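You operate a simulated robot arm through the tools that you are given. There is no shell and no other tool. Be economical: measure what you need, move in short steps, check, and stop when the job is done.

The job below is to be done with a simulated robot arm. You get a single attempt, and the scene is never put back.

JOB
Fully charge the emptiest power bank and stand it in the tan tray.
Fine: it charges in the dock's pocket with the dock on; switch the dock off before you lift it out.

Only the result counts: the job must be done as asked and must still hold three seconds after the hand-in. Knocking over, shifting, dropping, spilling or breaking anything else fails it.

ROBOT AND FRAMES
A 7-joint arm with a two-finger parallel gripper, fixed in place. Base frame: the origin is at the foot of the arm, x ahead of it, y to its left, z up; the work surface is at about z = 0. Units: cm, degrees, N and s.
With the tool pointing down near the work surface it reaches from about 24 to 62 cm from the base axis. Its first joint turns from -66.0 to 66.0 degrees. Payload 2.6 kg.
The TCP is the grasp point between the finger pads, 3 cm short of the fingertips. In the tool frame z runs along the fingers and y along their closing line. The gripper opens to 9.4 cm. The fingers are 2.8 cm wide and 1 cm thick; the gripper's body (5 by 9.6 cm) begins 5.5 cm behind the TCP.
Orientation is that of the tool frame in the base frame, as a unit quaternion [w, x, y, z]. With the fingers straight down and closing along the base's y, the tool's x points along the base's -x, its y along +y and its z along -z.

CONTROLS
- The arm moves only by the tool jog_arm. Its argument "increments" is one flat list of numbers, 7 for each row, row after row: the finger opening in cm, from 0 to 9.4, then the shift along the tool's x, y, z in cm, then the turn, a rotation vector about the tool's x, y, z in rad. In form: [hand, x, y, z, rx, ry, rz, hand, x, y, z, rx, ry, rz, ...]. A call has 1 to 10 rows; each row shifts and turns the commanded pose from where the row before left it, along the tool's axes as they then stand. Each row takes 0.2 s and may step no farther than 5 cm and 8.6 degrees from the row before; otherwise, or with a gripper value out of range, the whole call is refused. Where a pose cannot be reached the arm comes as near as it can. A force on the tool above 70 N (or 10 N above the force at the start of the call, whichever is more), or a blocked arm, ends the call early, and 0.2 s more pass. Each finger travels about 7.2 cm/s and halts on what it meets, pressing with about 26 N; the grip force reading is that of the motor and also rises with nothing between the fingers. The clock runs only during rows and for 0.2 s after the last one: add rows that do not move to give the fingers time. The reply holds the time, the measured pose of the TCP, the force on the tool along the base axes, the opening and the grip force, in the units named above and with some noise.
- Cameras (640 x 400 px; columns grow to the right, rows downward): "scene" is fixed at [2.78, 42.14, 57.09]; the picture's right is [-0.86, -0.50, 0.00], its down [-0.25, 0.43, -0.87] and it looks along [0.44, -0.75, -0.49] (base axes); focal length 329 px, centre (320, 200). "wrist" rides on the gripper at [-3.7, 0, -5.8] in the tool frame; the picture's right is [0.00, -1.00, 0.00], its down [0.97, 0.00, -0.24] and it looks along [0.24, 0.00, 0.97] (tool axes); focal length 218 px, centre (320, 200). There is no depth. A picture from a camera that has moved, and an enlarged one, comes with that camera's place and axes in the base frame and with its lens.
- grab_frame(camera): a new picture of that camera. The clock stands still meanwhile.
- inspect(camera, box): a new picture of the part [left, top, right, bottom] of that camera's present view, enlarged. The clock stands still meanwhile.
- finish_job(): hands the job in; it is judged then, once.

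Go step by step. Nothing tells you positions but the pictures and the camera data: compare them with the known pose of the tool, close in by small moves and look again before you grip or let go. The budget is 120 turns and 64 pictures, counting those below and the enlarged ones. Unless the task says otherwise, let go and move clear before handing in, and close with one line.

The tools are called after "Call:" by a JSON object that holds its "name" and its "arguments". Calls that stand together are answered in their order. jog_arm: Moves the arm, as the interface text tells. Its arguments: {"type":"object","properties":{"increments":{"type":"array","items":{"type":"number"}}},"required":["increments"]} The other tools are called the same way: grab_frame (camera) takes a picture; inspect (camera, box) takes an enlarged picture of a part of a camera's view; finish_job () hands the job in.

At the start:

```text
clock: 0.0
position: [33.89, -26.04, 31.03]
tool_rot: [0.0, 0.0, 1.0, 0.0]
force: [0.1, 0.1, -0.9]
grip_width: 9.42
grasp_force: 0.0
```

scene: 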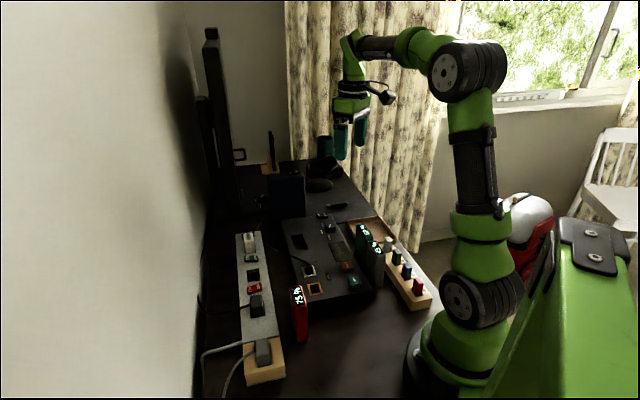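
wrist: 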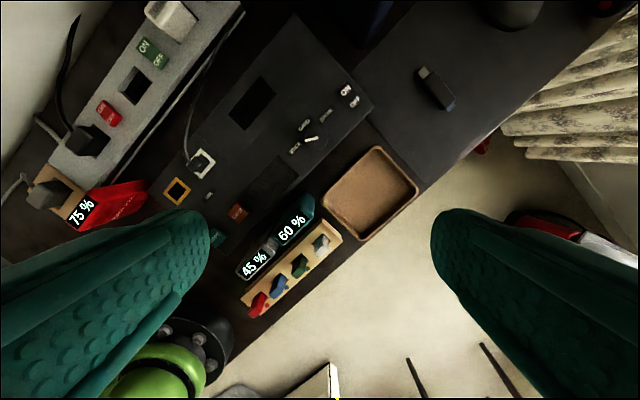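

I see three power banks (75 %, 45 %, 60 %), a dark dock with a pocket, a power strip with switches and a tan tray. I'll enlarge the views to read details.

Call:
{"name": "inspect", "arguments": {"camera": "wrist", "box": [140, 60, 440, 320]}}

Call:
{"name": "inspect", "arguments": {"camera": "scene", "box": [220, 180, 440, 390]}}

Call:
{"name": "inspect", "arguments": {"camera": "wrist", "box": [0, 0, 260, 250]}}

```text
1.54 times, centred on (290, 190) of wrist
camera zoom: at [37.56, -26.08, 36.57], right [0.0, -1.0, 0.0], down [-0.97, 0.0, 0.24], along [-0.24, 0.0, -0.97], focal length 336 px, centre (366, 215)
```

zoom: 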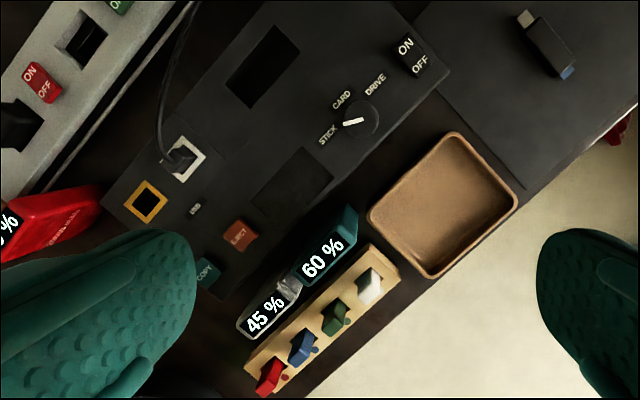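

```text
1.90 times, centred on (330, 285) of scene
camera zoom: at [2.78, 42.14, 57.09], right [-0.86, -0.5, 0.0], down [-0.25, 0.43, -0.87], along [0.44, -0.75, -0.49], focal length 626 px, centre (301, 38)
```

zoom: 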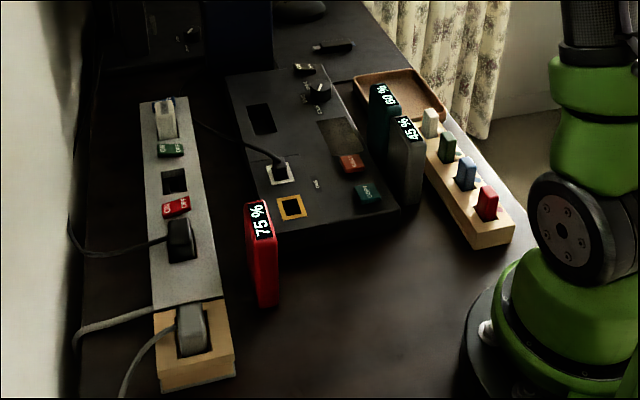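

```text
1.60 times, centred on (130, 125) of wrist
camera zoom: at [37.56, -26.08, 36.57], right [0.0, -1.0, 0.0], down [-0.97, 0.0, 0.24], along [-0.24, 0.0, -0.97], focal length 349 px, centre (624, 320)
```

zoom: 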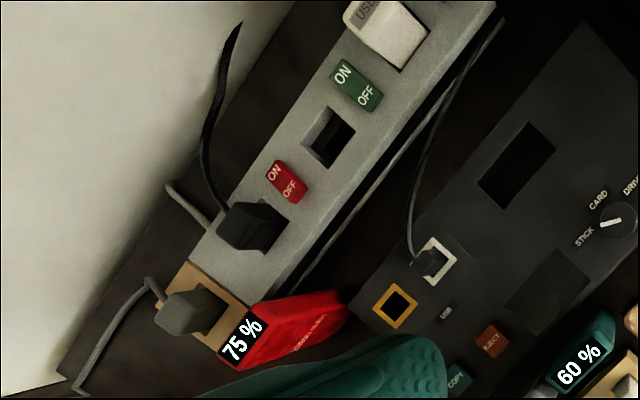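

The 45 % bank, near (22, -17), is the emptiest of the three I can see. I'll take a closer view of the banks and the dock.

Call:
{"name": "jog_arm", "arguments": {"increments": [9.4, 2.6, 2.6, 1, 0, 0, 0, 9.4, 2.6, 2.6, 1, 0, 0, 0, 9.4, 2.6, 2.6, 1, 0, 0, 0]}}

Call:
{"name": "grab_frame", "arguments": {"camera": "wrist"}}

```text
clock: 0.8
position: [25.92, -17.96, 28.02]
tool_rot: [-0.001, 0.0, 1.0, 0.0]
force: [-0.4, -0.3, 0.3]
grip_width: 9.4
grasp_force: 0.1
```

```text
58 pictures are left
camera wrist: at [29.67, -18.14, 33.74], right [0.0, -1.0, 0.0], down [-0.97, 0.0, 0.24], along [-0.24, 0.0, -0.97], focal length 218 px, centre (320, 200)
```

wrist: 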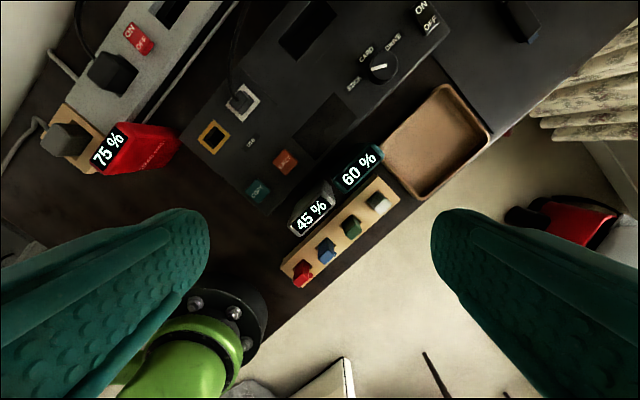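

Call:
{"name": "inspect", "arguments": {"camera": "wrist", "box": [230, 120, 430, 300]}}

Call:
{"name": "inspect", "arguments": {"camera": "scene", "box": [320, 190, 440, 310]}}

Call:
{"name": "inspect", "arguments": {"camera": "wrist", "box": [180, 0, 450, 180]}}

```text
2.22 times, centred on (330, 210) of wrist
camera zoom: at [29.67, -18.14, 33.74], right [0.0, -1.0, 0.0], down [-0.97, 0.0, 0.24], along [-0.24, 0.0, -0.97], focal length 485 px, centre (298, 178)
```

zoom: 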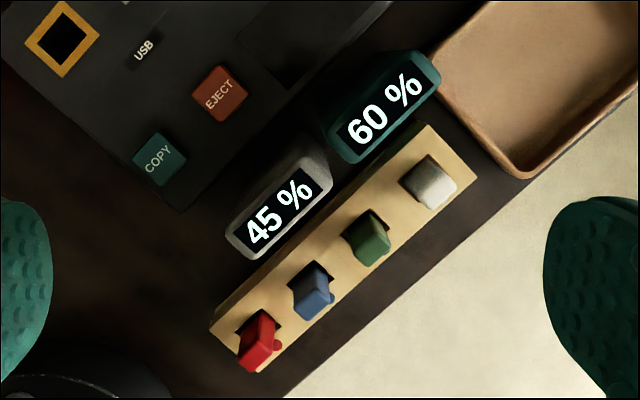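

```text
3.33 times, centred on (380, 250) of scene
camera zoom: at [2.78, 42.14, 57.09], right [-0.86, -0.5, 0.0], down [-0.25, 0.43, -0.87], along [0.44, -0.75, -0.49], focal length 1096 px, centre (120, 33)
```

zoom: 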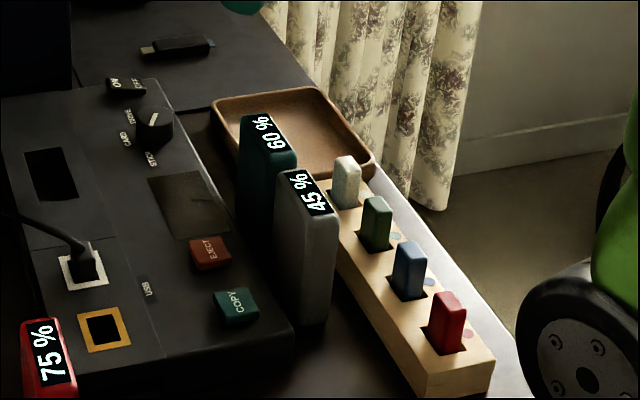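

```text
2.22 times, centred on (315, 90) of wrist
camera zoom: at [29.67, -18.14, 33.74], right [0.0, -1.0, 0.0], down [-0.97, 0.0, 0.24], along [-0.24, 0.0, -0.97], focal length 485 px, centre (331, 444)
```

zoom: 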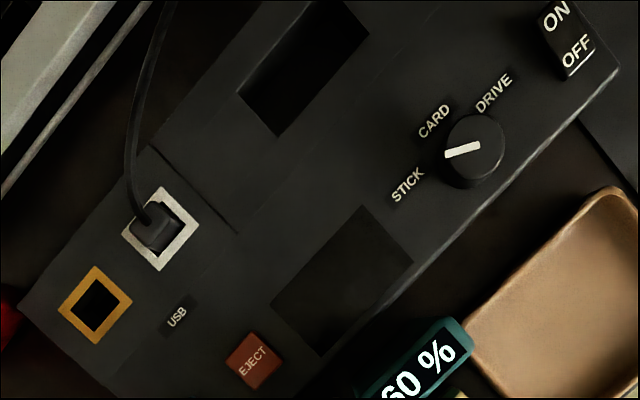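

Everything on the desk is turned about -45°. I'll turn the tool to match and move over the dock.

Call:
{"name": "jog_arm", "arguments": {"increments": [9.4, 0, 0, 0, 0, 0, 0.131, 9.4, 0, 0, 0, 0, 0, 0.131, 9.4, 0, 0, 0, 0, 0, 0.131, 9.4, 0, 0, 0, 0, 0, 0.131, 9.4, 0, 0, 0, 0, 0, 0.131, 9.4, 0, 0, 0, 0, 0, 0.13, 9.4, -3.7, 2.5, 1, 0, 0, 0, 9.4, -3.7, 2.5, 1, 0, 0, 0, 9.4, -3.7, 2.5, 1, 0, 0, 0]}}

Call:
{"name": "grab_frame", "arguments": {"camera": "wrist"}}

```text
clock: 2.8
position: [39.47, -20.73, 24.54]
tool_rot: [0.0, 0.383, 0.924, 0.0]
force: [-0.1, 0.5, 0.5]
grip_width: 9.4
grasp_force: 0.1
```

```text
54 pictures are left
camera wrist: at [42.08, -23.44, 30.3], right [-0.71, -0.71, 0.0], down [-0.69, 0.69, 0.24], along [-0.17, 0.17, -0.97], focal length 218 px, centre (320, 200)
```

wrist: 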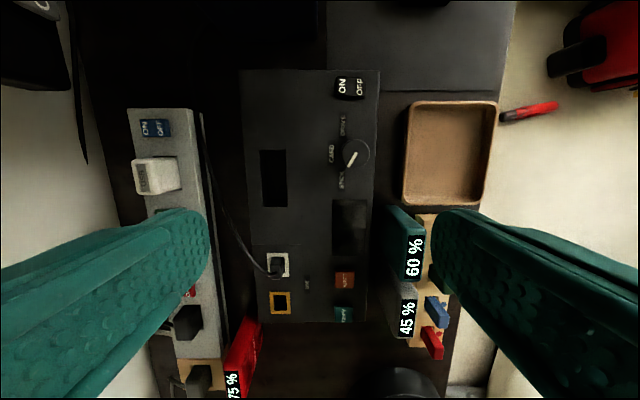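

Call:
{"name": "inspect", "arguments": {"camera": "wrist", "box": [235, 60, 385, 200]}}

Call:
{"name": "inspect", "arguments": {"camera": "wrist", "box": [230, 190, 440, 350]}}

Call:
{"name": "inspect", "arguments": {"camera": "wrist", "box": [110, 90, 270, 230]}}

```text
2.86 times, centred on (310, 130) of wrist
camera zoom: at [42.08, -23.44, 30.3], right [-0.71, -0.71, 0.0], down [-0.69, 0.69, 0.24], along [-0.17, 0.17, -0.97], focal length 624 px, centre (349, 400)
```

zoom: 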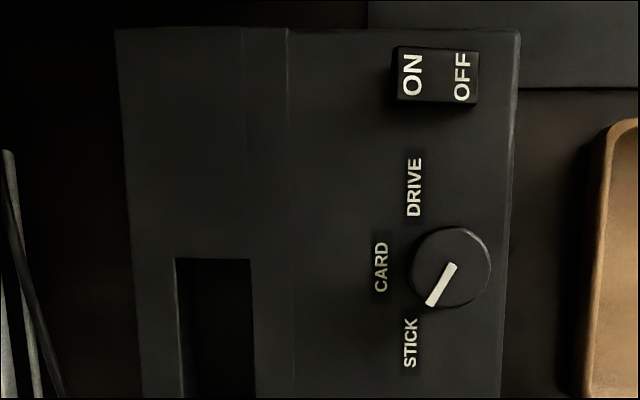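

```text
2.50 times, centred on (335, 270) of wrist
camera zoom: at [42.08, -23.44, 30.3], right [-0.71, -0.71, 0.0], down [-0.69, 0.69, 0.24], along [-0.17, 0.17, -0.97], focal length 546 px, centre (282, 25)
```

zoom: 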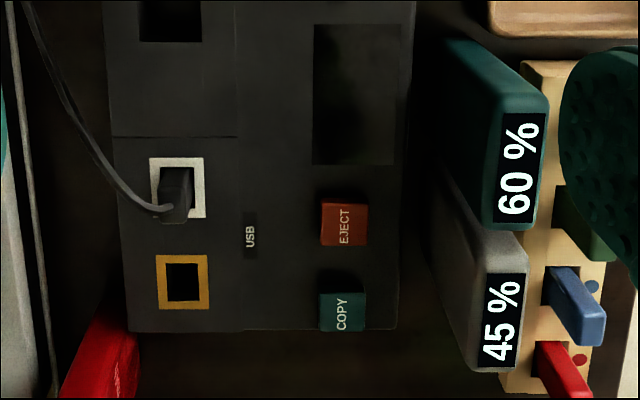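

```text
2.86 times, centred on (190, 160) of wrist
camera zoom: at [42.08, -23.44, 30.3], right [-0.71, -0.71, 0.0], down [-0.69, 0.69, 0.24], along [-0.17, 0.17, -0.97], focal length 624 px, centre (691, 314)
```

zoom: 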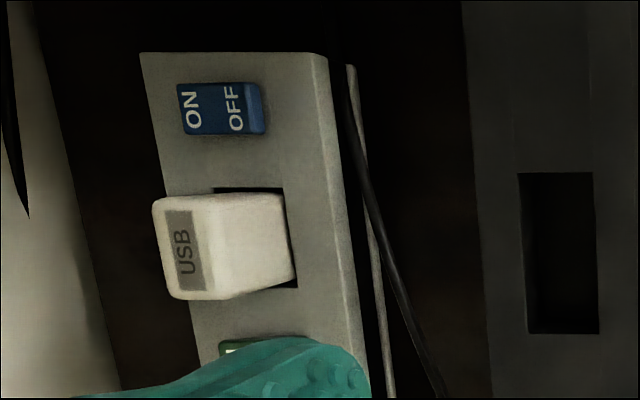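

Call:
{"name": "inspect", "arguments": {"camera": "wrist", "box": [330, 70, 370, 100]}}

Call:
{"name": "inspect", "arguments": {"camera": "scene", "box": [305, 200, 365, 240]}}

Call:
{"name": "inspect", "arguments": {"camera": "scene", "box": [220, 210, 320, 390]}}

```text
13.33 times, centred on (350, 85) of wrist
camera zoom: at [42.08, -23.44, 30.3], right [-0.71, -0.71, 0.0], down [-0.69, 0.69, 0.24], along [-0.17, 0.17, -0.97], focal length 2910 px, centre (-80, 1733)
```

zoom: 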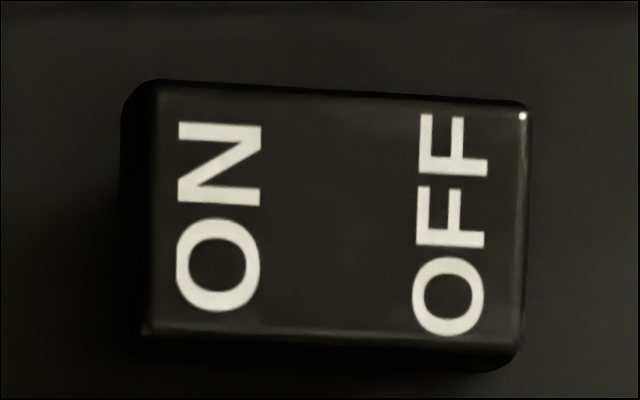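

```text
10.00 times, centred on (335, 220) of scene
camera zoom: at [2.77, 42.14, 57.09], right [-0.86, -0.5, 0.0], down [-0.25, 0.43, -0.87], along [0.44, -0.75, -0.49], focal length 3288 px, centre (170, 0)
```

zoom: 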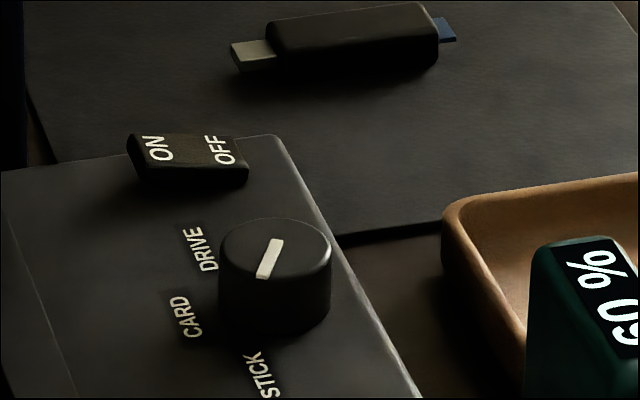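

```text
2.22 times, centred on (270, 300) of scene
camera zoom: at [2.77, 42.14, 57.09], right [-0.86, -0.5, 0.0], down [-0.25, 0.43, -0.87], along [0.44, -0.75, -0.49], focal length 731 px, centre (431, -22)
```

zoom: 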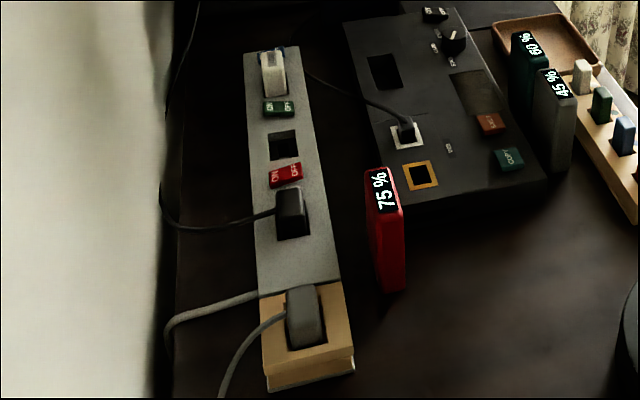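

The dock's rocker has its OFF end pressed, so the dock is off. The pocket is at about u=42.4, v=18.7 on axes along and across the desk. I'll move above the 45 % bank to refine its position.

Call:
{"name": "jog_arm", "arguments": {"increments": [5.4, 3.7, -2.49, 0.5, 0, 0, 0, 5.4, 3.7, -2.49, 1, 0, 0, 0, 5.4, 3.7, -2.49, 1.5, 0, 0, 0, 5.4, 3.7, -2.49, 1.5, 0, 0, 0, 5.4, 0, 0, 0, 0, 0, 0]}}

Call:
{"name": "grab_frame", "arguments": {"camera": "wrist"}}

Call:
{"name": "inspect", "arguments": {"camera": "scene", "box": [320, 150, 440, 310]}}

```text
clock: 4.0
position: [21.89, -17.14, 20.11]
tool_rot: [0.001, 0.383, 0.924, 0.001]
force: [-0.4, 0.2, -0.6]
grip_width: 5.42
grasp_force: 0.2
```

```text
47 pictures are left
camera wrist: at [24.42, -19.89, 25.86], right [-0.71, -0.71, 0.0], down [-0.69, 0.69, 0.24], along [-0.17, 0.17, -0.97], focal length 218 px, centre (320, 200)
```

wrist: 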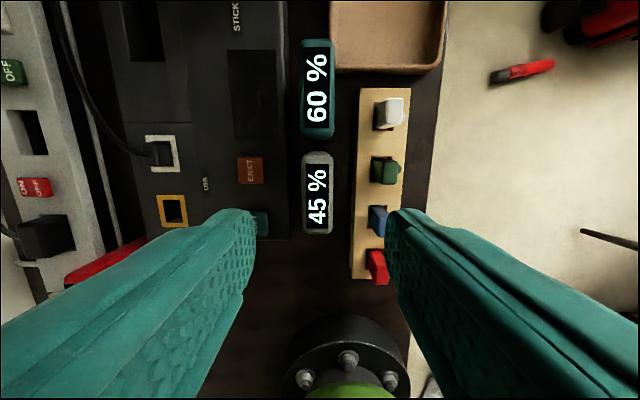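

```text
2.50 times, centred on (380, 230) of scene
camera zoom: at [2.78, 42.14, 57.09], right [-0.86, -0.5, 0.0], down [-0.25, 0.43, -0.87], along [0.44, -0.75, -0.49], focal length 822 px, centre (170, 125)
```

zoom: 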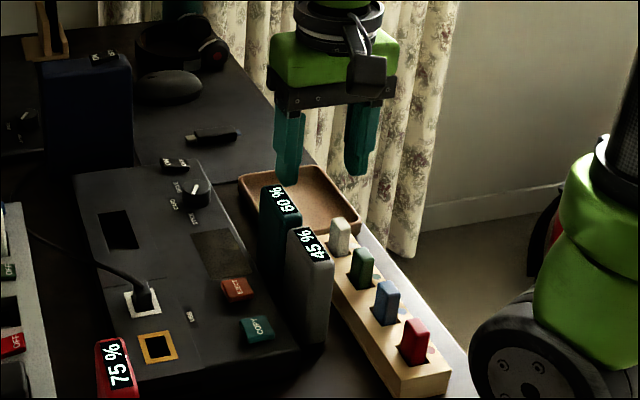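

Bank 45 is centred at about (21.9, -17.2) with its top near z = 9.8. It lies square between the fingers, so I'll go down.

Call:
{"name": "jog_arm", "arguments": {"increments": [5.4, -0.15, 0.05, 3, 0, 0, 0, 5.4, 0, 0, 3, 0, 0, 0, 5.4, 0, 0, 2, 0, 0, 0, 5.4, 0, 0, 2, 0, 0, 0]}}

Call:
{"name": "inspect", "arguments": {"camera": "scene", "box": [330, 170, 430, 290]}}

Call:
{"name": "grab_frame", "arguments": {"camera": "wrist"}}

```text
clock: 5.0
position: [21.68, -17.36, 10.27]
tool_rot: [-0.001, 0.383, 0.924, 0.0]
force: [-0.4, -0.3, 0.5]
grip_width: 5.42
grasp_force: 0.1
```

```text
3.33 times, centred on (380, 230) of scene
camera zoom: at [2.78, 42.14, 57.09], right [-0.86, -0.5, 0.0], down [-0.25, 0.43, -0.87], along [0.44, -0.75, -0.49], focal length 1096 px, centre (120, 100)
```

zoom: 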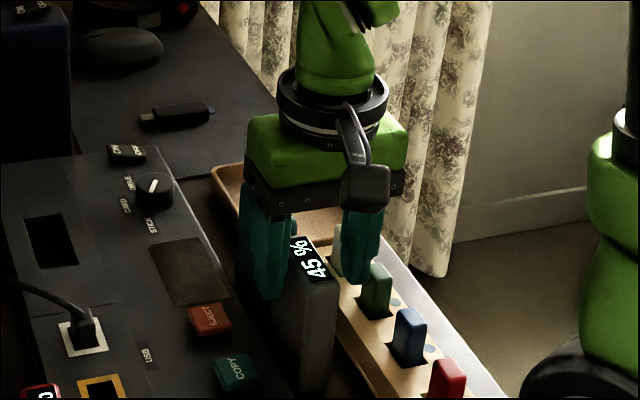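

```text
44 pictures are left
camera wrist: at [24.26, -20.04, 15.97], right [-0.71, -0.71, 0.0], down [-0.69, 0.69, 0.24], along [-0.17, 0.17, -0.97], focal length 218 px, centre (320, 200)
```

wrist: 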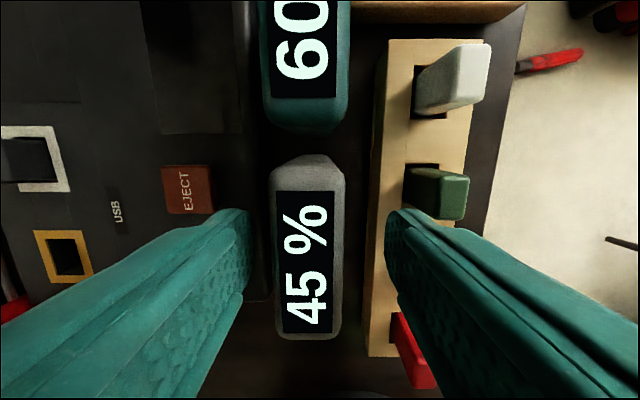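

The fingers sit about 0.3 cm off across the bank. I'll correct that, go down to z = 7.6 and grip.

Call:
{"name": "jog_arm", "arguments": {"increments": [5.4, 0, 0.3, 0, 0, 0, 0, 5.4, 0, 0, 1.3, 0, 0, 0, 5.4, 0, 0, 1.3, 0, 0, 0, 5.4, 0, 0, 0, 0, 0, 0]}}

Call:
{"name": "jog_arm", "arguments": {"increments": [1.5, 0, 0, 0, 0, 0, 0, 1.5, 0, 0, 0, 0, 0, 0, 1.5, 0, 0, 0, 0, 0, 0]}}

Call:
{"name": "grab_frame", "arguments": {"camera": "wrist"}}

```text
clock: 6.0
position: [21.92, -17.01, 7.79]
tool_rot: [0.0, 0.382, 0.924, 0.0]
force: [0.5, 0.4, 0.5]
grip_width: 5.43
grasp_force: 0.3
```

```text
clock: 6.8
position: [22.04, -16.99, 7.93]
tool_rot: [0.001, 0.382, 0.924, 0.0]
force: [0.0, -0.1, 0.2]
grip_width: 2.92
grasp_force: 25.6
```

```text
43 pictures are left
camera wrist: at [24.59, -19.78, 13.54], right [-0.71, -0.71, 0.0], down [-0.69, 0.69, 0.24], along [-0.17, 0.17, -0.97], focal length 218 px, centre (320, 200)
```

wrist: 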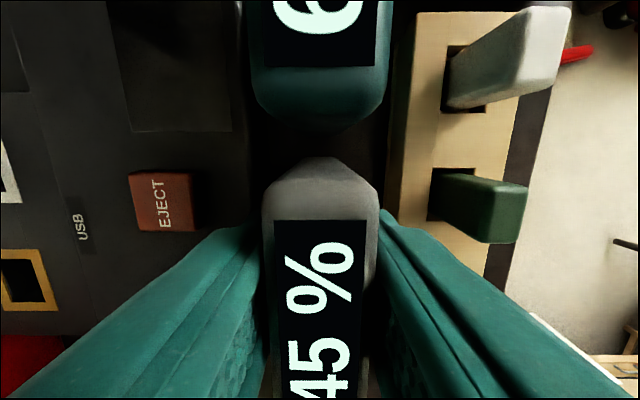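

The bank is gripped; it is about 2.9 cm thick. I'll lift it straight up and carry it to above the pocket.

Call:
{"name": "jog_arm", "arguments": {"increments": [1.5, 0, 0, -2, 0, 0, 0, 1.5, 0, 0, -3, 0, 0, 0, 1.5, 0, 0, -3.5, 0, 0, 0, 1.5, 0, 0, -3.5, 0, 0, 0, 1.5, -2.5, 2.5, 0, 0, 0, 0, 1.5, -2.5, 2.5, 0, 0, 0, 0, 1.5, -2.5, 2.5, 0, 0, 0, 0, 1.5, -2.5, 2.5, 0, 0, 0, 0]}}

Call:
{"name": "grab_frame", "arguments": {"camera": "wrist"}}

Call:
{"name": "grab_frame", "arguments": {"camera": "scene"}}

```text
clock: 8.6
position: [36.01, -16.96, 19.75]
tool_rot: [-0.001, 0.382, 0.924, 0.0]
force: [-0.2, 0.2, -1.6]
grip_width: 2.91
grasp_force: 26.4
```

```text
42 pictures are left
camera wrist: at [38.63, -19.75, 25.54], right [-0.71, -0.71, 0.0], down [-0.69, 0.69, 0.24], along [-0.17, 0.17, -0.97], focal length 218 px, centre (320, 200)
```

wrist: 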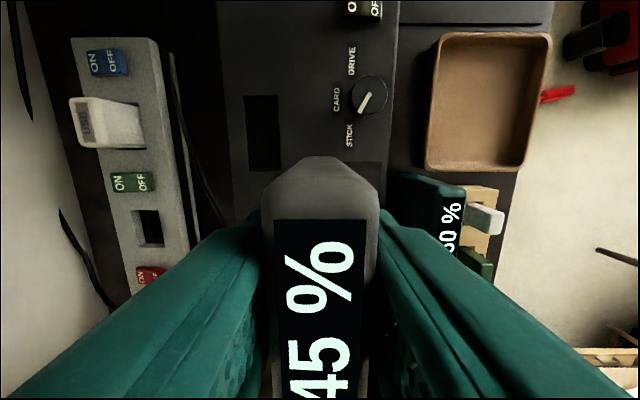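

```text
41 pictures are left
```

scene: 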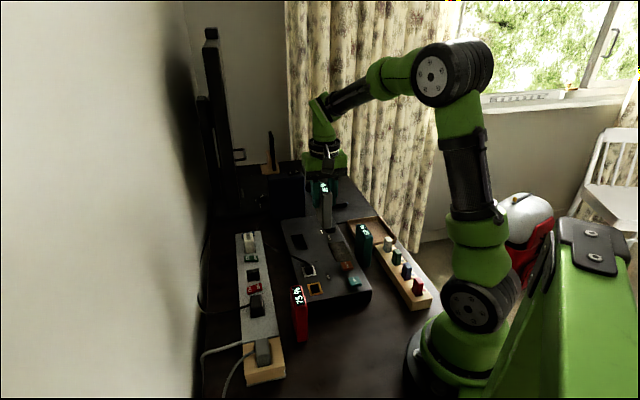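

Call:
{"name": "inspect", "arguments": {"camera": "wrist", "box": [215, 80, 315, 180]}}

Call:
{"name": "inspect", "arguments": {"camera": "scene", "box": [275, 160, 365, 290]}}

```text
4.00 times, centred on (265, 130) of wrist
camera zoom: at [38.63, -19.75, 25.54], right [-0.71, -0.71, 0.0], down [-0.69, 0.69, 0.24], along [-0.17, 0.17, -0.97], focal length 873 px, centre (540, 480)
```

zoom: 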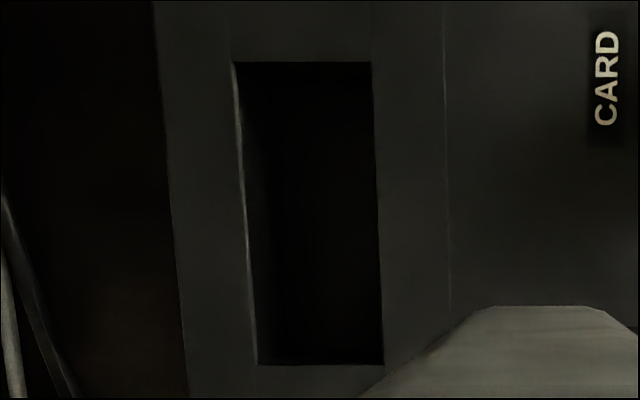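

```text
3.08 times, centred on (320, 225) of scene
camera zoom: at [2.78, 42.14, 57.09], right [-0.86, -0.5, 0.0], down [-0.25, 0.43, -0.87], along [0.44, -0.75, -0.49], focal length 1012 px, centre (320, 123)
```

zoom: 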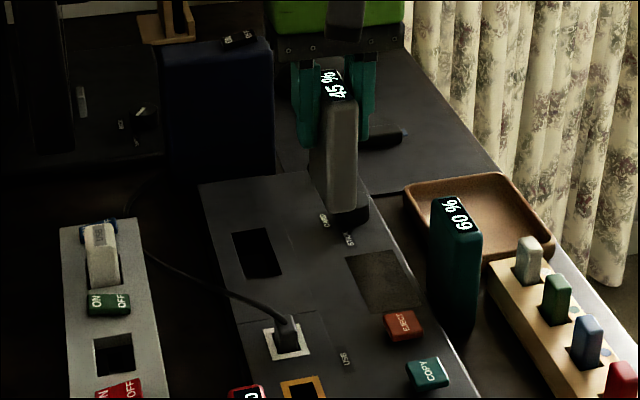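

The pocket is centred at about u=42.3, v=18.7 and measures 6.8 x 3.1 cm. I'll move above it and lower the bank partway.

Call:
{"name": "jog_arm", "arguments": {"increments": [1.5, -2.32, 2.63, 0, 0, 0, 0, 1.5, -2.32, 2.63, 0, 0, 0, 0, 1.5, 0, 0, 3, 0, 0, 0, 1.5, 0, 0, 3, 0, 0, 0, 1.5, 0, 0, 0, 0, 0, 0]}}

Call:
{"name": "grab_frame", "arguments": {"camera": "wrist"}}

Call:
{"name": "inspect", "arguments": {"camera": "scene", "box": [270, 190, 350, 270]}}

```text
clock: 9.8
position: [43.17, -16.85, 13.3]
tool_rot: [0.0, 0.382, 0.924, 0.0]
force: [0.1, 0.0, -1.7]
grip_width: 2.92
grasp_force: 25.8
```

```text
38 pictures are left
camera wrist: at [45.73, -19.62, 19.04], right [-0.71, -0.71, 0.0], down [-0.69, 0.69, 0.24], along [-0.17, 0.17, -0.97], focal length 218 px, centre (320, 200)
```

wrist: 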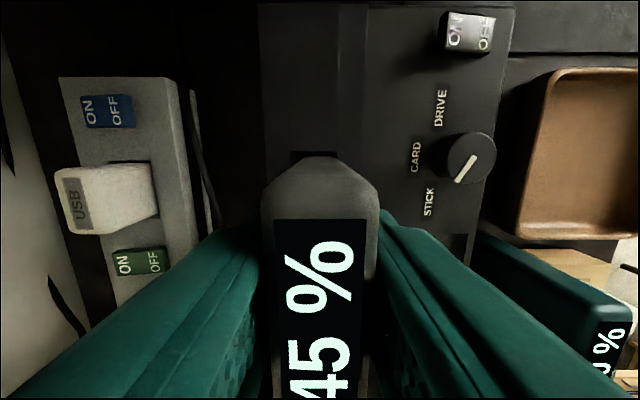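

```text
5.00 times, centred on (310, 230) of scene
camera zoom: at [2.78, 42.14, 57.09], right [-0.86, -0.5, 0.0], down [-0.25, 0.43, -0.87], along [0.44, -0.75, -0.49], focal length 1644 px, centre (370, 50)
```

zoom: 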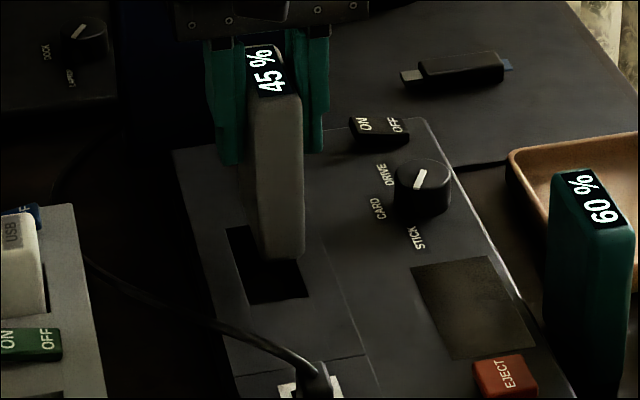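

Call:
{"name": "inspect", "arguments": {"camera": "wrist", "box": [250, 130, 390, 220]}}

Call:
{"name": "inspect", "arguments": {"camera": "scene", "box": [180, 150, 310, 230]}}

```text
4.44 times, centred on (320, 175) of wrist
camera zoom: at [45.73, -19.62, 19.04], right [-0.71, -0.71, 0.0], down [-0.69, 0.69, 0.24], along [-0.17, 0.17, -0.97], focal length 970 px, centre (320, 311)
```

zoom: 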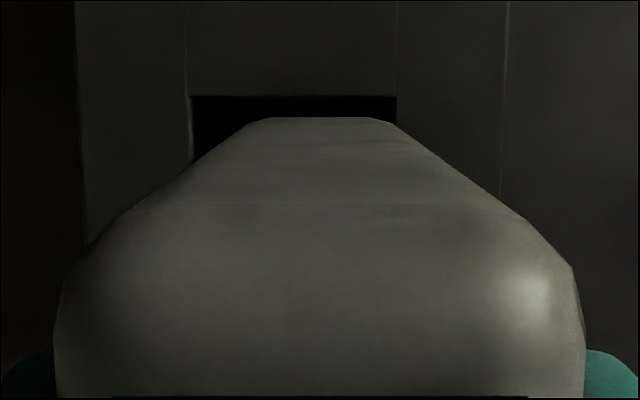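

```text
4.92 times, centred on (245, 190) of scene
camera zoom: at [2.78, 42.14, 57.09], right [-0.86, -0.5, 0.0], down [-0.25, 0.43, -0.87], along [0.44, -0.75, -0.49], focal length 1618 px, centre (689, 249)
```

zoom: 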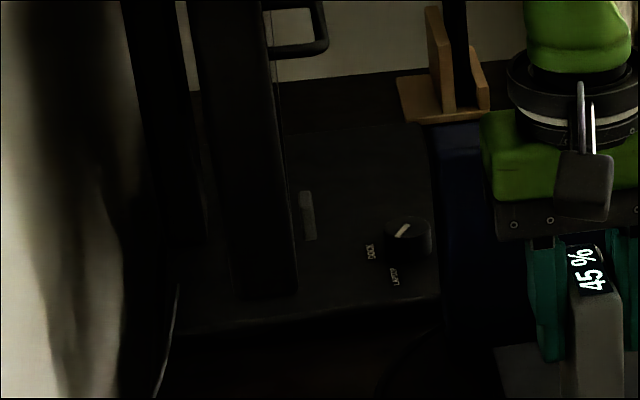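

The bank needs about 0.4 cm more toward the wall. I'll shift it and lower it to just above the rim.

Call:
{"name": "jog_arm", "arguments": {"increments": [1.5, -0.05, 0.4, 0, 0, 0, 0, 1.5, 0, 0, 0.8, 0, 0, 0, 1.5, 0, 0, 0, 0, 0, 0]}}

Call:
{"name": "inspect", "arguments": {"camera": "wrist", "box": [250, 130, 390, 220]}}

Call:
{"name": "inspect", "arguments": {"camera": "scene", "box": [280, 210, 350, 260]}}

```text
clock: 10.6
position: [43.57, -16.47, 12.64]
tool_rot: [0.0, 0.382, 0.924, 0.0]
force: [-1.2, -0.5, -3.1]
grip_width: 2.93
grasp_force: 26.3
```

```text
4.44 times, centred on (320, 175) of wrist
camera zoom: at [46.16, -19.27, 18.48], right [-0.71, -0.71, 0.0], down [-0.69, 0.69, 0.24], along [-0.17, 0.17, -0.97], focal length 970 px, centre (320, 311)
```

zoom: 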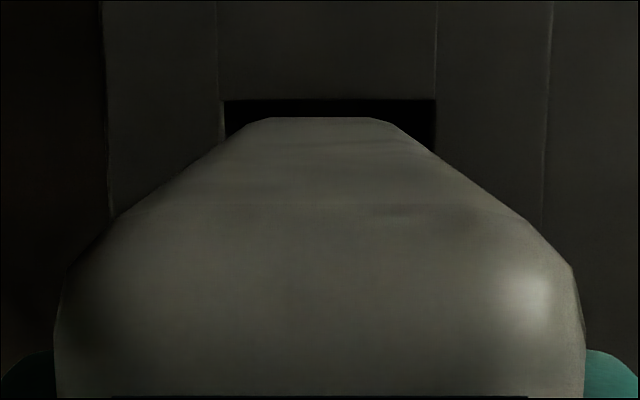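

```text
8.00 times, centred on (315, 235) of scene
camera zoom: at [2.78, 42.14, 57.09], right [-0.86, -0.5, 0.0], down [-0.25, 0.43, -0.87], along [0.44, -0.75, -0.49], focal length 2630 px, centre (360, -80)
```

zoom: 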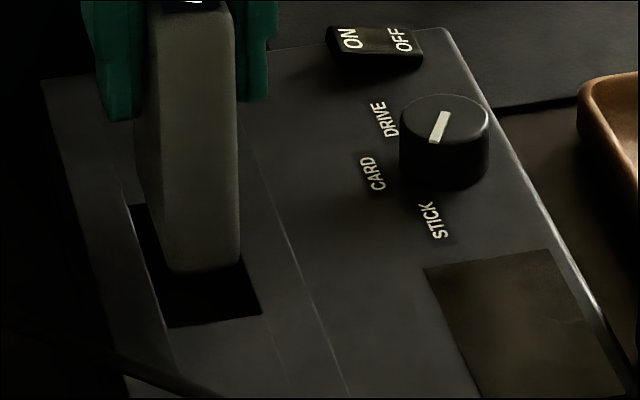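

Very close now. I'll trim slightly back across and along, then lower a little and check the near edge from the scene camera.

Call:
{"name": "jog_arm", "arguments": {"increments": [1.5, 0.06, -0.12, 0, 0, 0, 0, 1.5, 0, 0, 0.45, 0, 0, 0, 1.5, 0, 0, 0, 0, 0, 0]}}

Call:
{"name": "inspect", "arguments": {"camera": "scene", "box": [280, 210, 350, 260]}}

Call:
{"name": "inspect", "arguments": {"camera": "wrist", "box": [250, 130, 390, 220]}}

```text
clock: 11.4
position: [43.43, -16.58, 12.51]
tool_rot: [0.0, 0.383, 0.924, 0.0]
force: [0.4, 0.0, -1.9]
grip_width: 2.93
grasp_force: 26.3
```

```text
8.00 times, centred on (315, 235) of scene
camera zoom: at [2.78, 42.14, 57.09], right [-0.86, -0.5, 0.0], down [-0.25, 0.43, -0.87], along [0.44, -0.75, -0.49], focal length 2630 px, centre (360, -80)
```

zoom: 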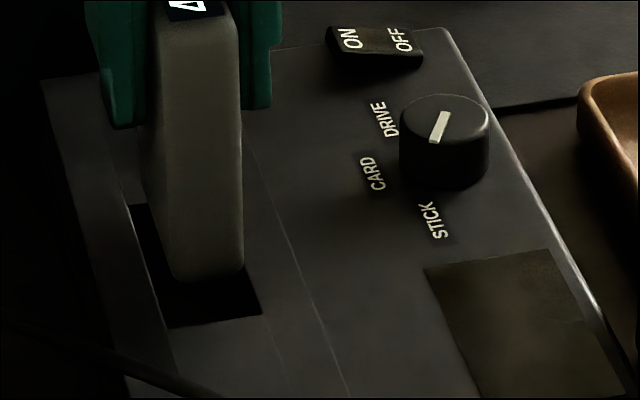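

```text
4.44 times, centred on (320, 175) of wrist
camera zoom: at [46.04, -19.32, 18.19], right [-0.71, -0.71, 0.0], down [-0.69, 0.69, 0.24], along [-0.17, 0.17, -0.97], focal length 970 px, centre (320, 311)
```

zoom: 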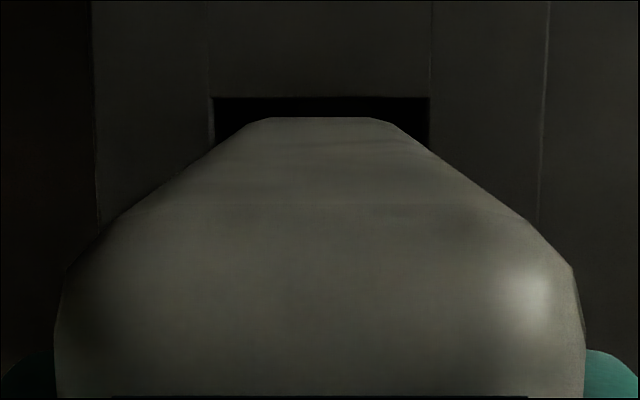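

Aligned across the pocket. I'll lower in small steps, watching the force.

Call:
{"name": "jog_arm", "arguments": {"increments": [1.5, 0, 0, 0.3, 0, 0, 0, 1.5, 0, 0, 0.3, 0, 0, 0, 1.5, 0, 0, 0.3, 0, 0, 0, 1.5, 0, 0, 0, 0, 0, 0]}}

Call:
{"name": "inspect", "arguments": {"camera": "scene", "box": [280, 210, 350, 260]}}

```text
clock: 12.4
position: [43.45, -16.44, 11.6]
tool_rot: [0.001, 0.383, 0.924, 0.0]
force: [-0.4, 0.3, -2.8]
grip_width: 2.91
grasp_force: 26.2
```

```text
8.00 times, centred on (315, 235) of scene
camera zoom: at [2.78, 42.14, 57.09], right [-0.86, -0.5, 0.0], down [-0.25, 0.43, -0.87], along [0.44, -0.75, -0.49], focal length 2630 px, centre (360, -80)
```

zoom: 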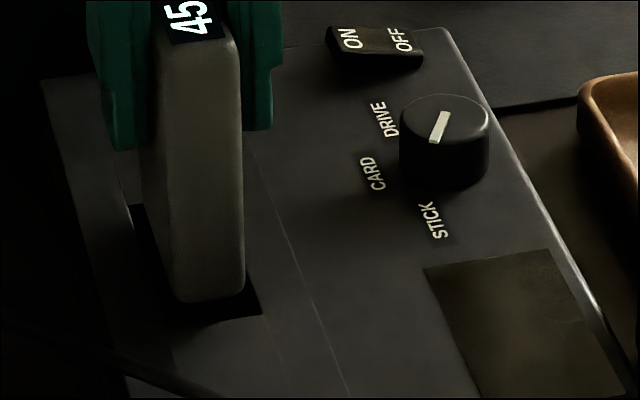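

No contact, and it is entering the pocket. I'll keep lowering.

Call:
{"name": "jog_arm", "arguments": {"increments": [1.5, 0, 0, 0.4, 0, 0, 0, 1.5, 0, 0, 0.4, 0, 0, 0, 1.5, 0, 0, 0.4, 0, 0, 0, 1.5, 0, 0, 0.4, 0, 0, 0, 1.5, 0, 0, 0, 0, 0, 0]}}

Call:
{"name": "inspect", "arguments": {"camera": "scene", "box": [280, 210, 350, 260]}}

```text
clock: 13.6
position: [43.42, -16.57, 10.02]
tool_rot: [0.0, 0.382, 0.924, -0.001]
force: [-0.6, 0.2, -3.1]
grip_width: 2.91
grasp_force: 25.9
```

```text
8.00 times, centred on (315, 235) of scene
camera zoom: at [2.78, 42.14, 57.09], right [-0.86, -0.5, 0.0], down [-0.25, 0.43, -0.87], along [0.44, -0.75, -0.49], focal length 2630 px, centre (360, -80)
```

zoom: 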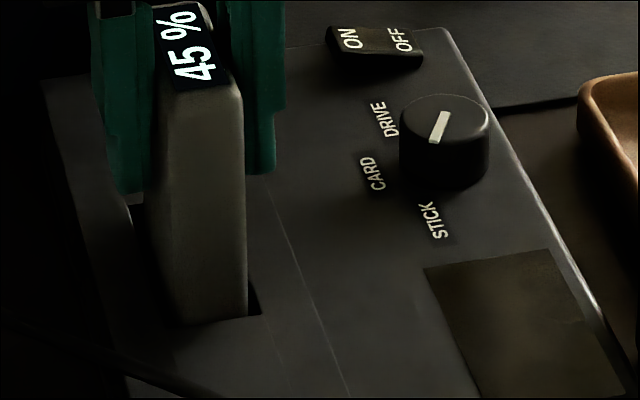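

Call:
{"name": "jog_arm", "arguments": {"increments": [1.5, 0, 0, 0.3, 0, 0, 0, 1.5, 0, 0, 0.3, 0, 0, 0, 1.5, 0, 0, 0.3, 0, 0, 0, 1.5, 0, 0, 0.3, 0, 0, 0, 1.5, 0, 0, 0, 0, 0, 0]}}

```text
clock: 14.8
position: [43.47, -16.51, 8.84]
tool_rot: [0.0, 0.383, 0.924, 0.001]
force: [0.9, 0.6, -1.8]
grip_width: 2.91
grasp_force: 26.1
```

Call:
{"name": "jog_arm", "arguments": {"increments": [1.5, 0, 0, 0.25, 0, 0, 0, 1.5, 0, 0, 0.25, 0, 0, 0, 1.5, 0, 0, 0, 0, 0, 0]}}

Call:
{"name": "inspect", "arguments": {"camera": "scene", "box": [280, 190, 350, 260]}}

```text
clock: 15.6
position: [43.5, -16.52, 8.54]
tool_rot: [0.002, 0.383, 0.924, 0.0]
force: [-6.0, 3.1, 22.2]
grip_width: 2.95
grasp_force: 25.2
```

```text
5.71 times, centred on (315, 225) of scene
camera zoom: at [2.77, 42.14, 57.08], right [-0.86, -0.5, 0.0], down [-0.25, 0.43, -0.87], along [0.44, -0.75, -0.49], focal length 1879 px, centre (349, 57)
```

zoom: 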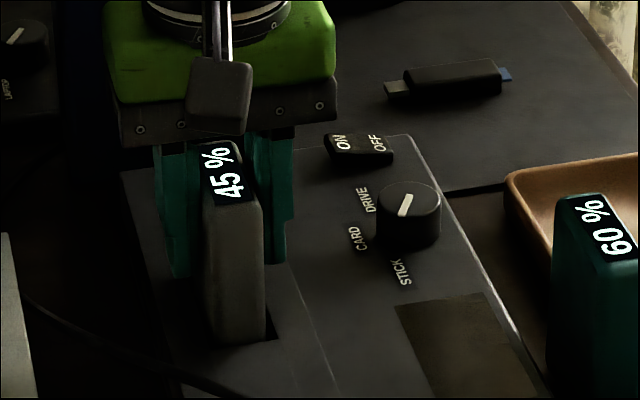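

It has touched the pocket floor. I'll release, rise and look.

Call:
{"name": "jog_arm", "arguments": {"increments": [1.5, 0, 0, -0.15, 0, 0, 0, 5.2, 0, 0, 0, 0, 0, 0, 5.2, 0, 0, 0, 0, 0, 0, 5.2, 0, 0, -1, 0, 0, 0, 5.2, 0, 0, -3, 0, 0, 0, 5.2, 0, 0, -4, 0, 0, 0, 5.2, 0, 0, -4, 0, 0, 0]}}

Call:
{"name": "grab_frame", "arguments": {"camera": "wrist"}}

```text
clock: 17.2
position: [43.55, -16.69, 20.46]
tool_rot: [0.0, 0.383, 0.924, 0.001]
force: [1.0, 0.3, 0.1]
grip_width: 5.23
grasp_force: 0.1
```

```text
27 pictures are left
camera wrist: at [46.11, -19.45, 26.31], right [-0.71, -0.71, 0.0], down [-0.69, 0.69, 0.24], along [-0.17, 0.17, -0.97], focal length 218 px, centre (320, 200)
```

wrist: 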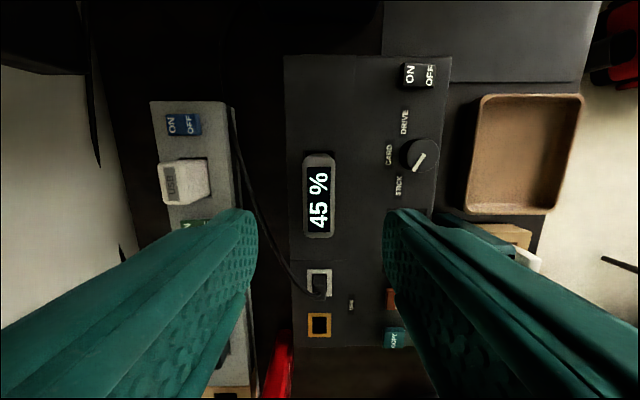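

The bank is seated upright, still at 45 %. Next I'll press the ON end of the rocker at u=52.5, v≈11.2 with closed fingers.

Call:
{"name": "jog_arm", "arguments": {"increments": [0, -3.3, -2.6, 0, 0, 0, 0, 0, -3.3, -2.6, 0, 0, 0, 0, 0, -3.3, -2.6, 0, 0, 0, 0, 0, 0, 0, 4, 0, 0, 0, 0, 0, 0, 4, 0, 0, 0, 0, 0, 0, 2, 0, 0, 0, 0, 0, 0, 0, 0, 0, 0]}}

Call:
{"name": "inspect", "arguments": {"camera": "scene", "box": [280, 170, 370, 250]}}

Call:
{"name": "grab_frame", "arguments": {"camera": "wrist"}}

```text
clock: 18.8
position: [44.68, -29.23, 10.49]
tool_rot: [0.0, 0.383, 0.924, 0.0]
force: [-0.6, -0.4, -0.5]
grip_width: 0.0
grasp_force: 25.7
```

```text
5.00 times, centred on (325, 210) of scene
camera zoom: at [2.78, 42.14, 57.09], right [-0.86, -0.5, 0.0], down [-0.25, 0.43, -0.87], along [0.44, -0.75, -0.49], focal length 1644 px, centre (295, 150)
```

zoom: 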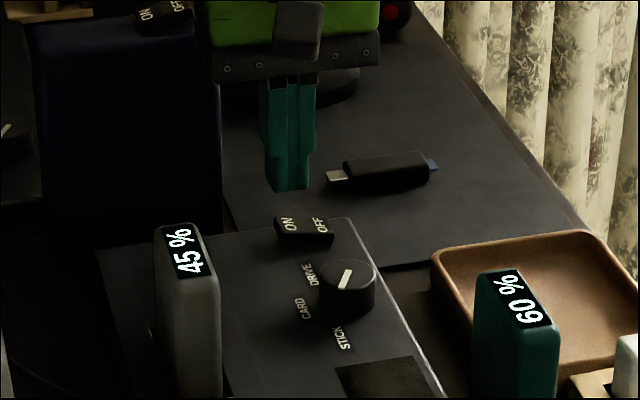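

```text
25 pictures are left
camera wrist: at [47.43, -31.95, 16.21], right [-0.71, -0.71, 0.0], down [-0.69, 0.69, 0.24], along [-0.17, 0.17, -0.97], focal length 218 px, centre (320, 200)
```

wrist: 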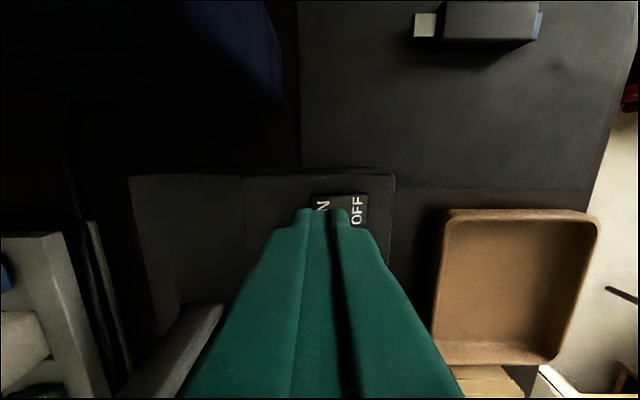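

Over the rocker; I'll shift 0.4 cm toward its ON end and press down in small steps.

Call:
{"name": "jog_arm", "arguments": {"increments": [0, -0.2, 0.4, 0, 0, 0, 0, 0, 0, 0, 1, 0, 0, 0, 0, 0, 0, 0.8, 0, 0, 0, 0, 0, 0, 0.3, 0, 0, 0, 0, 0, 0, 0.3, 0, 0, 0, 0, 0, 0, 0, 0, 0, 0]}}

Call:
{"name": "inspect", "arguments": {"camera": "scene", "box": [300, 180, 360, 230]}}

```text
clock: 20.2
position: [45.39, -28.92, 7.99]
tool_rot: [0.0, 0.383, 0.924, 0.0]
force: [-0.3, -1.2, 0.1]
grip_width: 0.03
grasp_force: 25.9
```

```text
8.00 times, centred on (330, 205) of scene
camera zoom: at [2.78, 42.14, 57.09], right [-0.86, -0.5, 0.0], down [-0.25, 0.43, -0.87], along [0.44, -0.75, -0.49], focal length 2630 px, centre (240, 160)
```

zoom: 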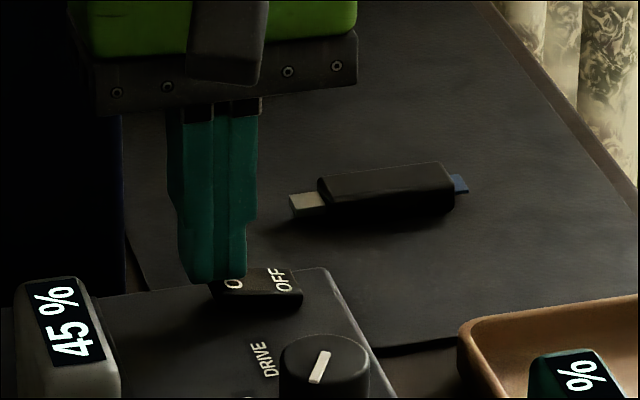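

Call:
{"name": "jog_arm", "arguments": {"increments": [0, 0, 0, 0.2, 0, 0, 0, 0, 0, 0, 0.2, 0, 0, 0, 0, 0, 0, 0.15, 0, 0, 0, 0, 0, 0, 0, 0, 0, 0]}}

Call:
{"name": "inspect", "arguments": {"camera": "scene", "box": [300, 180, 360, 230]}}

```text
clock: 21.2
position: [45.41, -28.84, 7.64]
tool_rot: [0.0, 0.383, 0.924, 0.0]
force: [-0.4, 0.6, 0.1]
grip_width: 0.02
grasp_force: 26.5
```

```text
8.00 times, centred on (330, 205) of scene
camera zoom: at [2.78, 42.14, 57.09], right [-0.86, -0.5, 0.0], down [-0.25, 0.43, -0.87], along [0.44, -0.75, -0.49], focal length 2630 px, centre (240, 160)
```

zoom: 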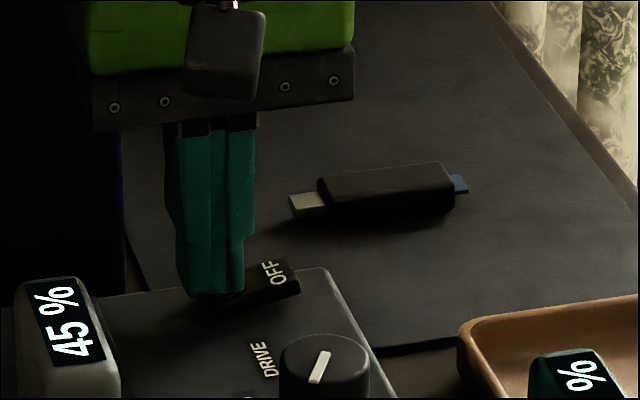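

The OFF end has come up, so the rocker has flipped. I'll rise and check the switch, the display and any lamp.

Call:
{"name": "jog_arm", "arguments": {"increments": [0, 0, 0, -3, 0, 0, 0, 0, 0, 0, -4, 0, 0, 0, 0, 0, 0, -4, 0, 0, 0, 0, 0, 0, 0, 0, 0, 0, 0, 0, 0, 0, 0, 0, 0]}}

Call:
{"name": "inspect", "arguments": {"camera": "scene", "box": [260, 190, 370, 300]}}

```text
clock: 22.4
position: [45.43, -29.01, 18.75]
tool_rot: [0.0, 0.383, 0.924, 0.0]
force: [-0.1, 0.4, -0.4]
grip_width: 0.0
grasp_force: 25.7
```

```text
3.64 times, centred on (315, 245) of scene
camera zoom: at [2.78, 42.14, 57.09], right [-0.86, -0.5, 0.0], down [-0.25, 0.43, -0.87], along [0.44, -0.75, -0.49], focal length 1196 px, centre (338, 36)
```

zoom: 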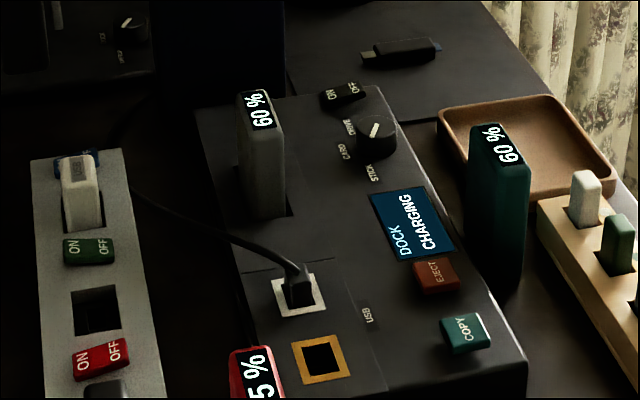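

The display reads "CHARGING" and the bank is already at 60 %. I'll position over the OFF end while it charges.

Call:
{"name": "jog_arm", "arguments": {"increments": [0, 0, -3.15, 0, 0, 0, 0, 0, 0, 0, 4, 0, 0, 0, 0, 0, 0, 3, 0, 0, 0, 0, 0, 0, 0, 0, 0, 0, 0, 0, 0, 0, 0, 0, 0, 0, 0, 0, 0, 0, 0, 0, 0, 0, 0, 0, 0, 0, 0, 0, 0, 0, 0, 0, 0, 0, 0, 0, 0, 0, 0, 0, 0, 0, 0, 0, 0, 0, 0, 0]}}

Call:
{"name": "jog_arm", "arguments": {"increments": [0, 0, 0, 0, 0, 0, 0, 0, 0, 0, 0, 0, 0, 0, 0, 0, 0, 0, 0, 0, 0, 0, 0, 0, 0, 0, 0, 0, 0, 0, 0, 0, 0, 0, 0, 0, 0, 0, 0, 0, 0, 0, 0, 0, 0, 0, 0, 0, 0, 0, 0, 0, 0, 0, 0, 0, 0, 0, 0, 0, 0, 0, 0, 0, 0, 0, 0, 0, 0, 0]}}

Call:
{"name": "inspect", "arguments": {"camera": "scene", "box": [270, 180, 370, 270]}}

```text
clock: 24.6
position: [42.78, -31.15, 11.47]
tool_rot: [0.0, 0.383, 0.924, -0.001]
force: [0.2, 1.2, 0.7]
grip_width: 0.0
grasp_force: 26.4
```

```text
clock: 26.8
position: [42.75, -31.11, 11.52]
tool_rot: [0.0, 0.383, 0.924, 0.0]
force: [1.0, -0.2, -0.4]
grip_width: 0.0
grasp_force: 26.3
```

```text
4.44 times, centred on (320, 225) of scene
camera zoom: at [2.78, 42.14, 57.09], right [-0.86, -0.5, 0.0], down [-0.25, 0.43, -0.87], along [0.44, -0.75, -0.49], focal length 1461 px, centre (320, 89)
```

zoom: 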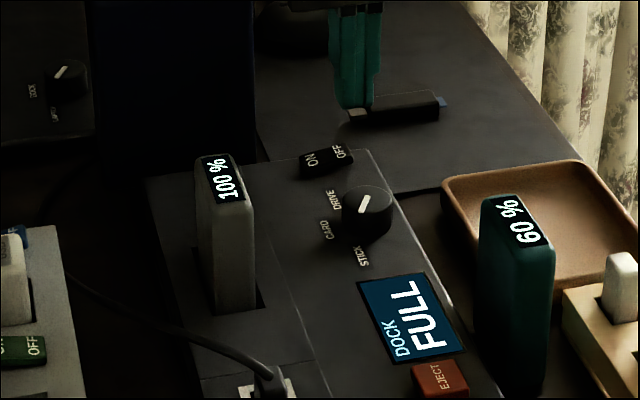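

It is at 100 % and the dock shows FULL. Now I'll press OFF.

Call:
{"name": "jog_arm", "arguments": {"increments": [0, -0.1, 0.15, 2, 0, 0, 0, 0, 0, 0, 1.2, 0, 0, 0, 0, 0, 0, 0.3, 0, 0, 0, 0, 0, 0, 0.2, 0, 0, 0, 0, 0, 0, 0.2, 0, 0, 0, 0, 0, 0, 0, 0, 0, 0]}}

Call:
{"name": "inspect", "arguments": {"camera": "scene", "box": [270, 180, 370, 270]}}

```text
clock: 28.2
position: [43.3, -31.06, 7.57]
tool_rot: [0.0, 0.384, 0.923, 0.0]
force: [-0.1, -1.1, -0.1]
grip_width: 0.0
grasp_force: 26.2
```

```text
4.44 times, centred on (320, 225) of scene
camera zoom: at [2.78, 42.14, 57.09], right [-0.86, -0.5, 0.0], down [-0.25, 0.43, -0.87], along [0.44, -0.75, -0.49], focal length 1461 px, centre (320, 89)
```

zoom: 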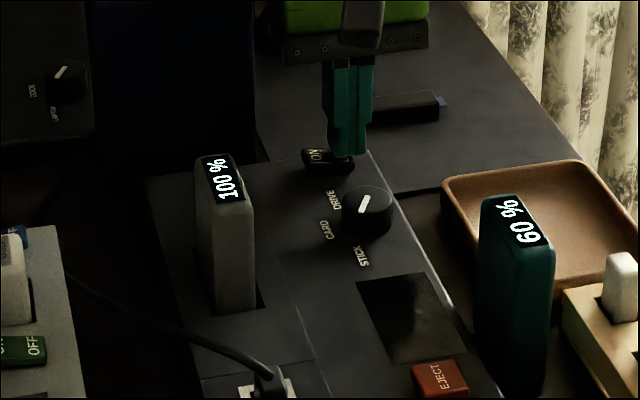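

The screen is dark, so the dock is off. I'll rise and return over the bank with the fingers open.

Call:
{"name": "jog_arm", "arguments": {"increments": [0, 0, 0, -4, 0, 0, 0, 0, 0, 0, -4, 0, 0, 0, 0, 0, 0, -4, 0, 0, 0, 5.4, 3.38, 3.48, 0, 0, 0, 0, 5.4, 3.38, 3.48, 0, 0, 0, 0, 5.4, 3.38, 3.48, 0, 0, 0, 0, 5.4, 0, 0, 2, 0, 0, 0, 5.4, 0, 0, 0, 0, 0, 0]}}

Call:
{"name": "grab_frame", "arguments": {"camera": "wrist"}}

```text
clock: 30.0
position: [43.4, -16.5, 17.49]
tool_rot: [-0.001, 0.382, 0.924, 0.0]
force: [-0.2, -0.7, 0.0]
grip_width: 5.38
grasp_force: 0.1
```

```text
19 pictures are left
camera wrist: at [46.02, -19.3, 23.24], right [-0.71, -0.71, 0.0], down [-0.69, 0.69, 0.24], along [-0.17, 0.17, -0.97], focal length 218 px, centre (320, 200)
```

wrist: 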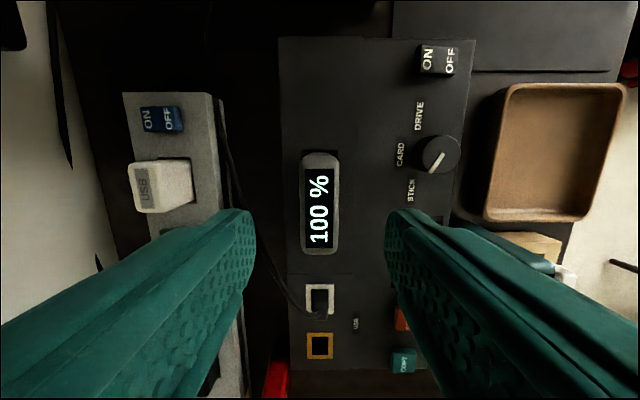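

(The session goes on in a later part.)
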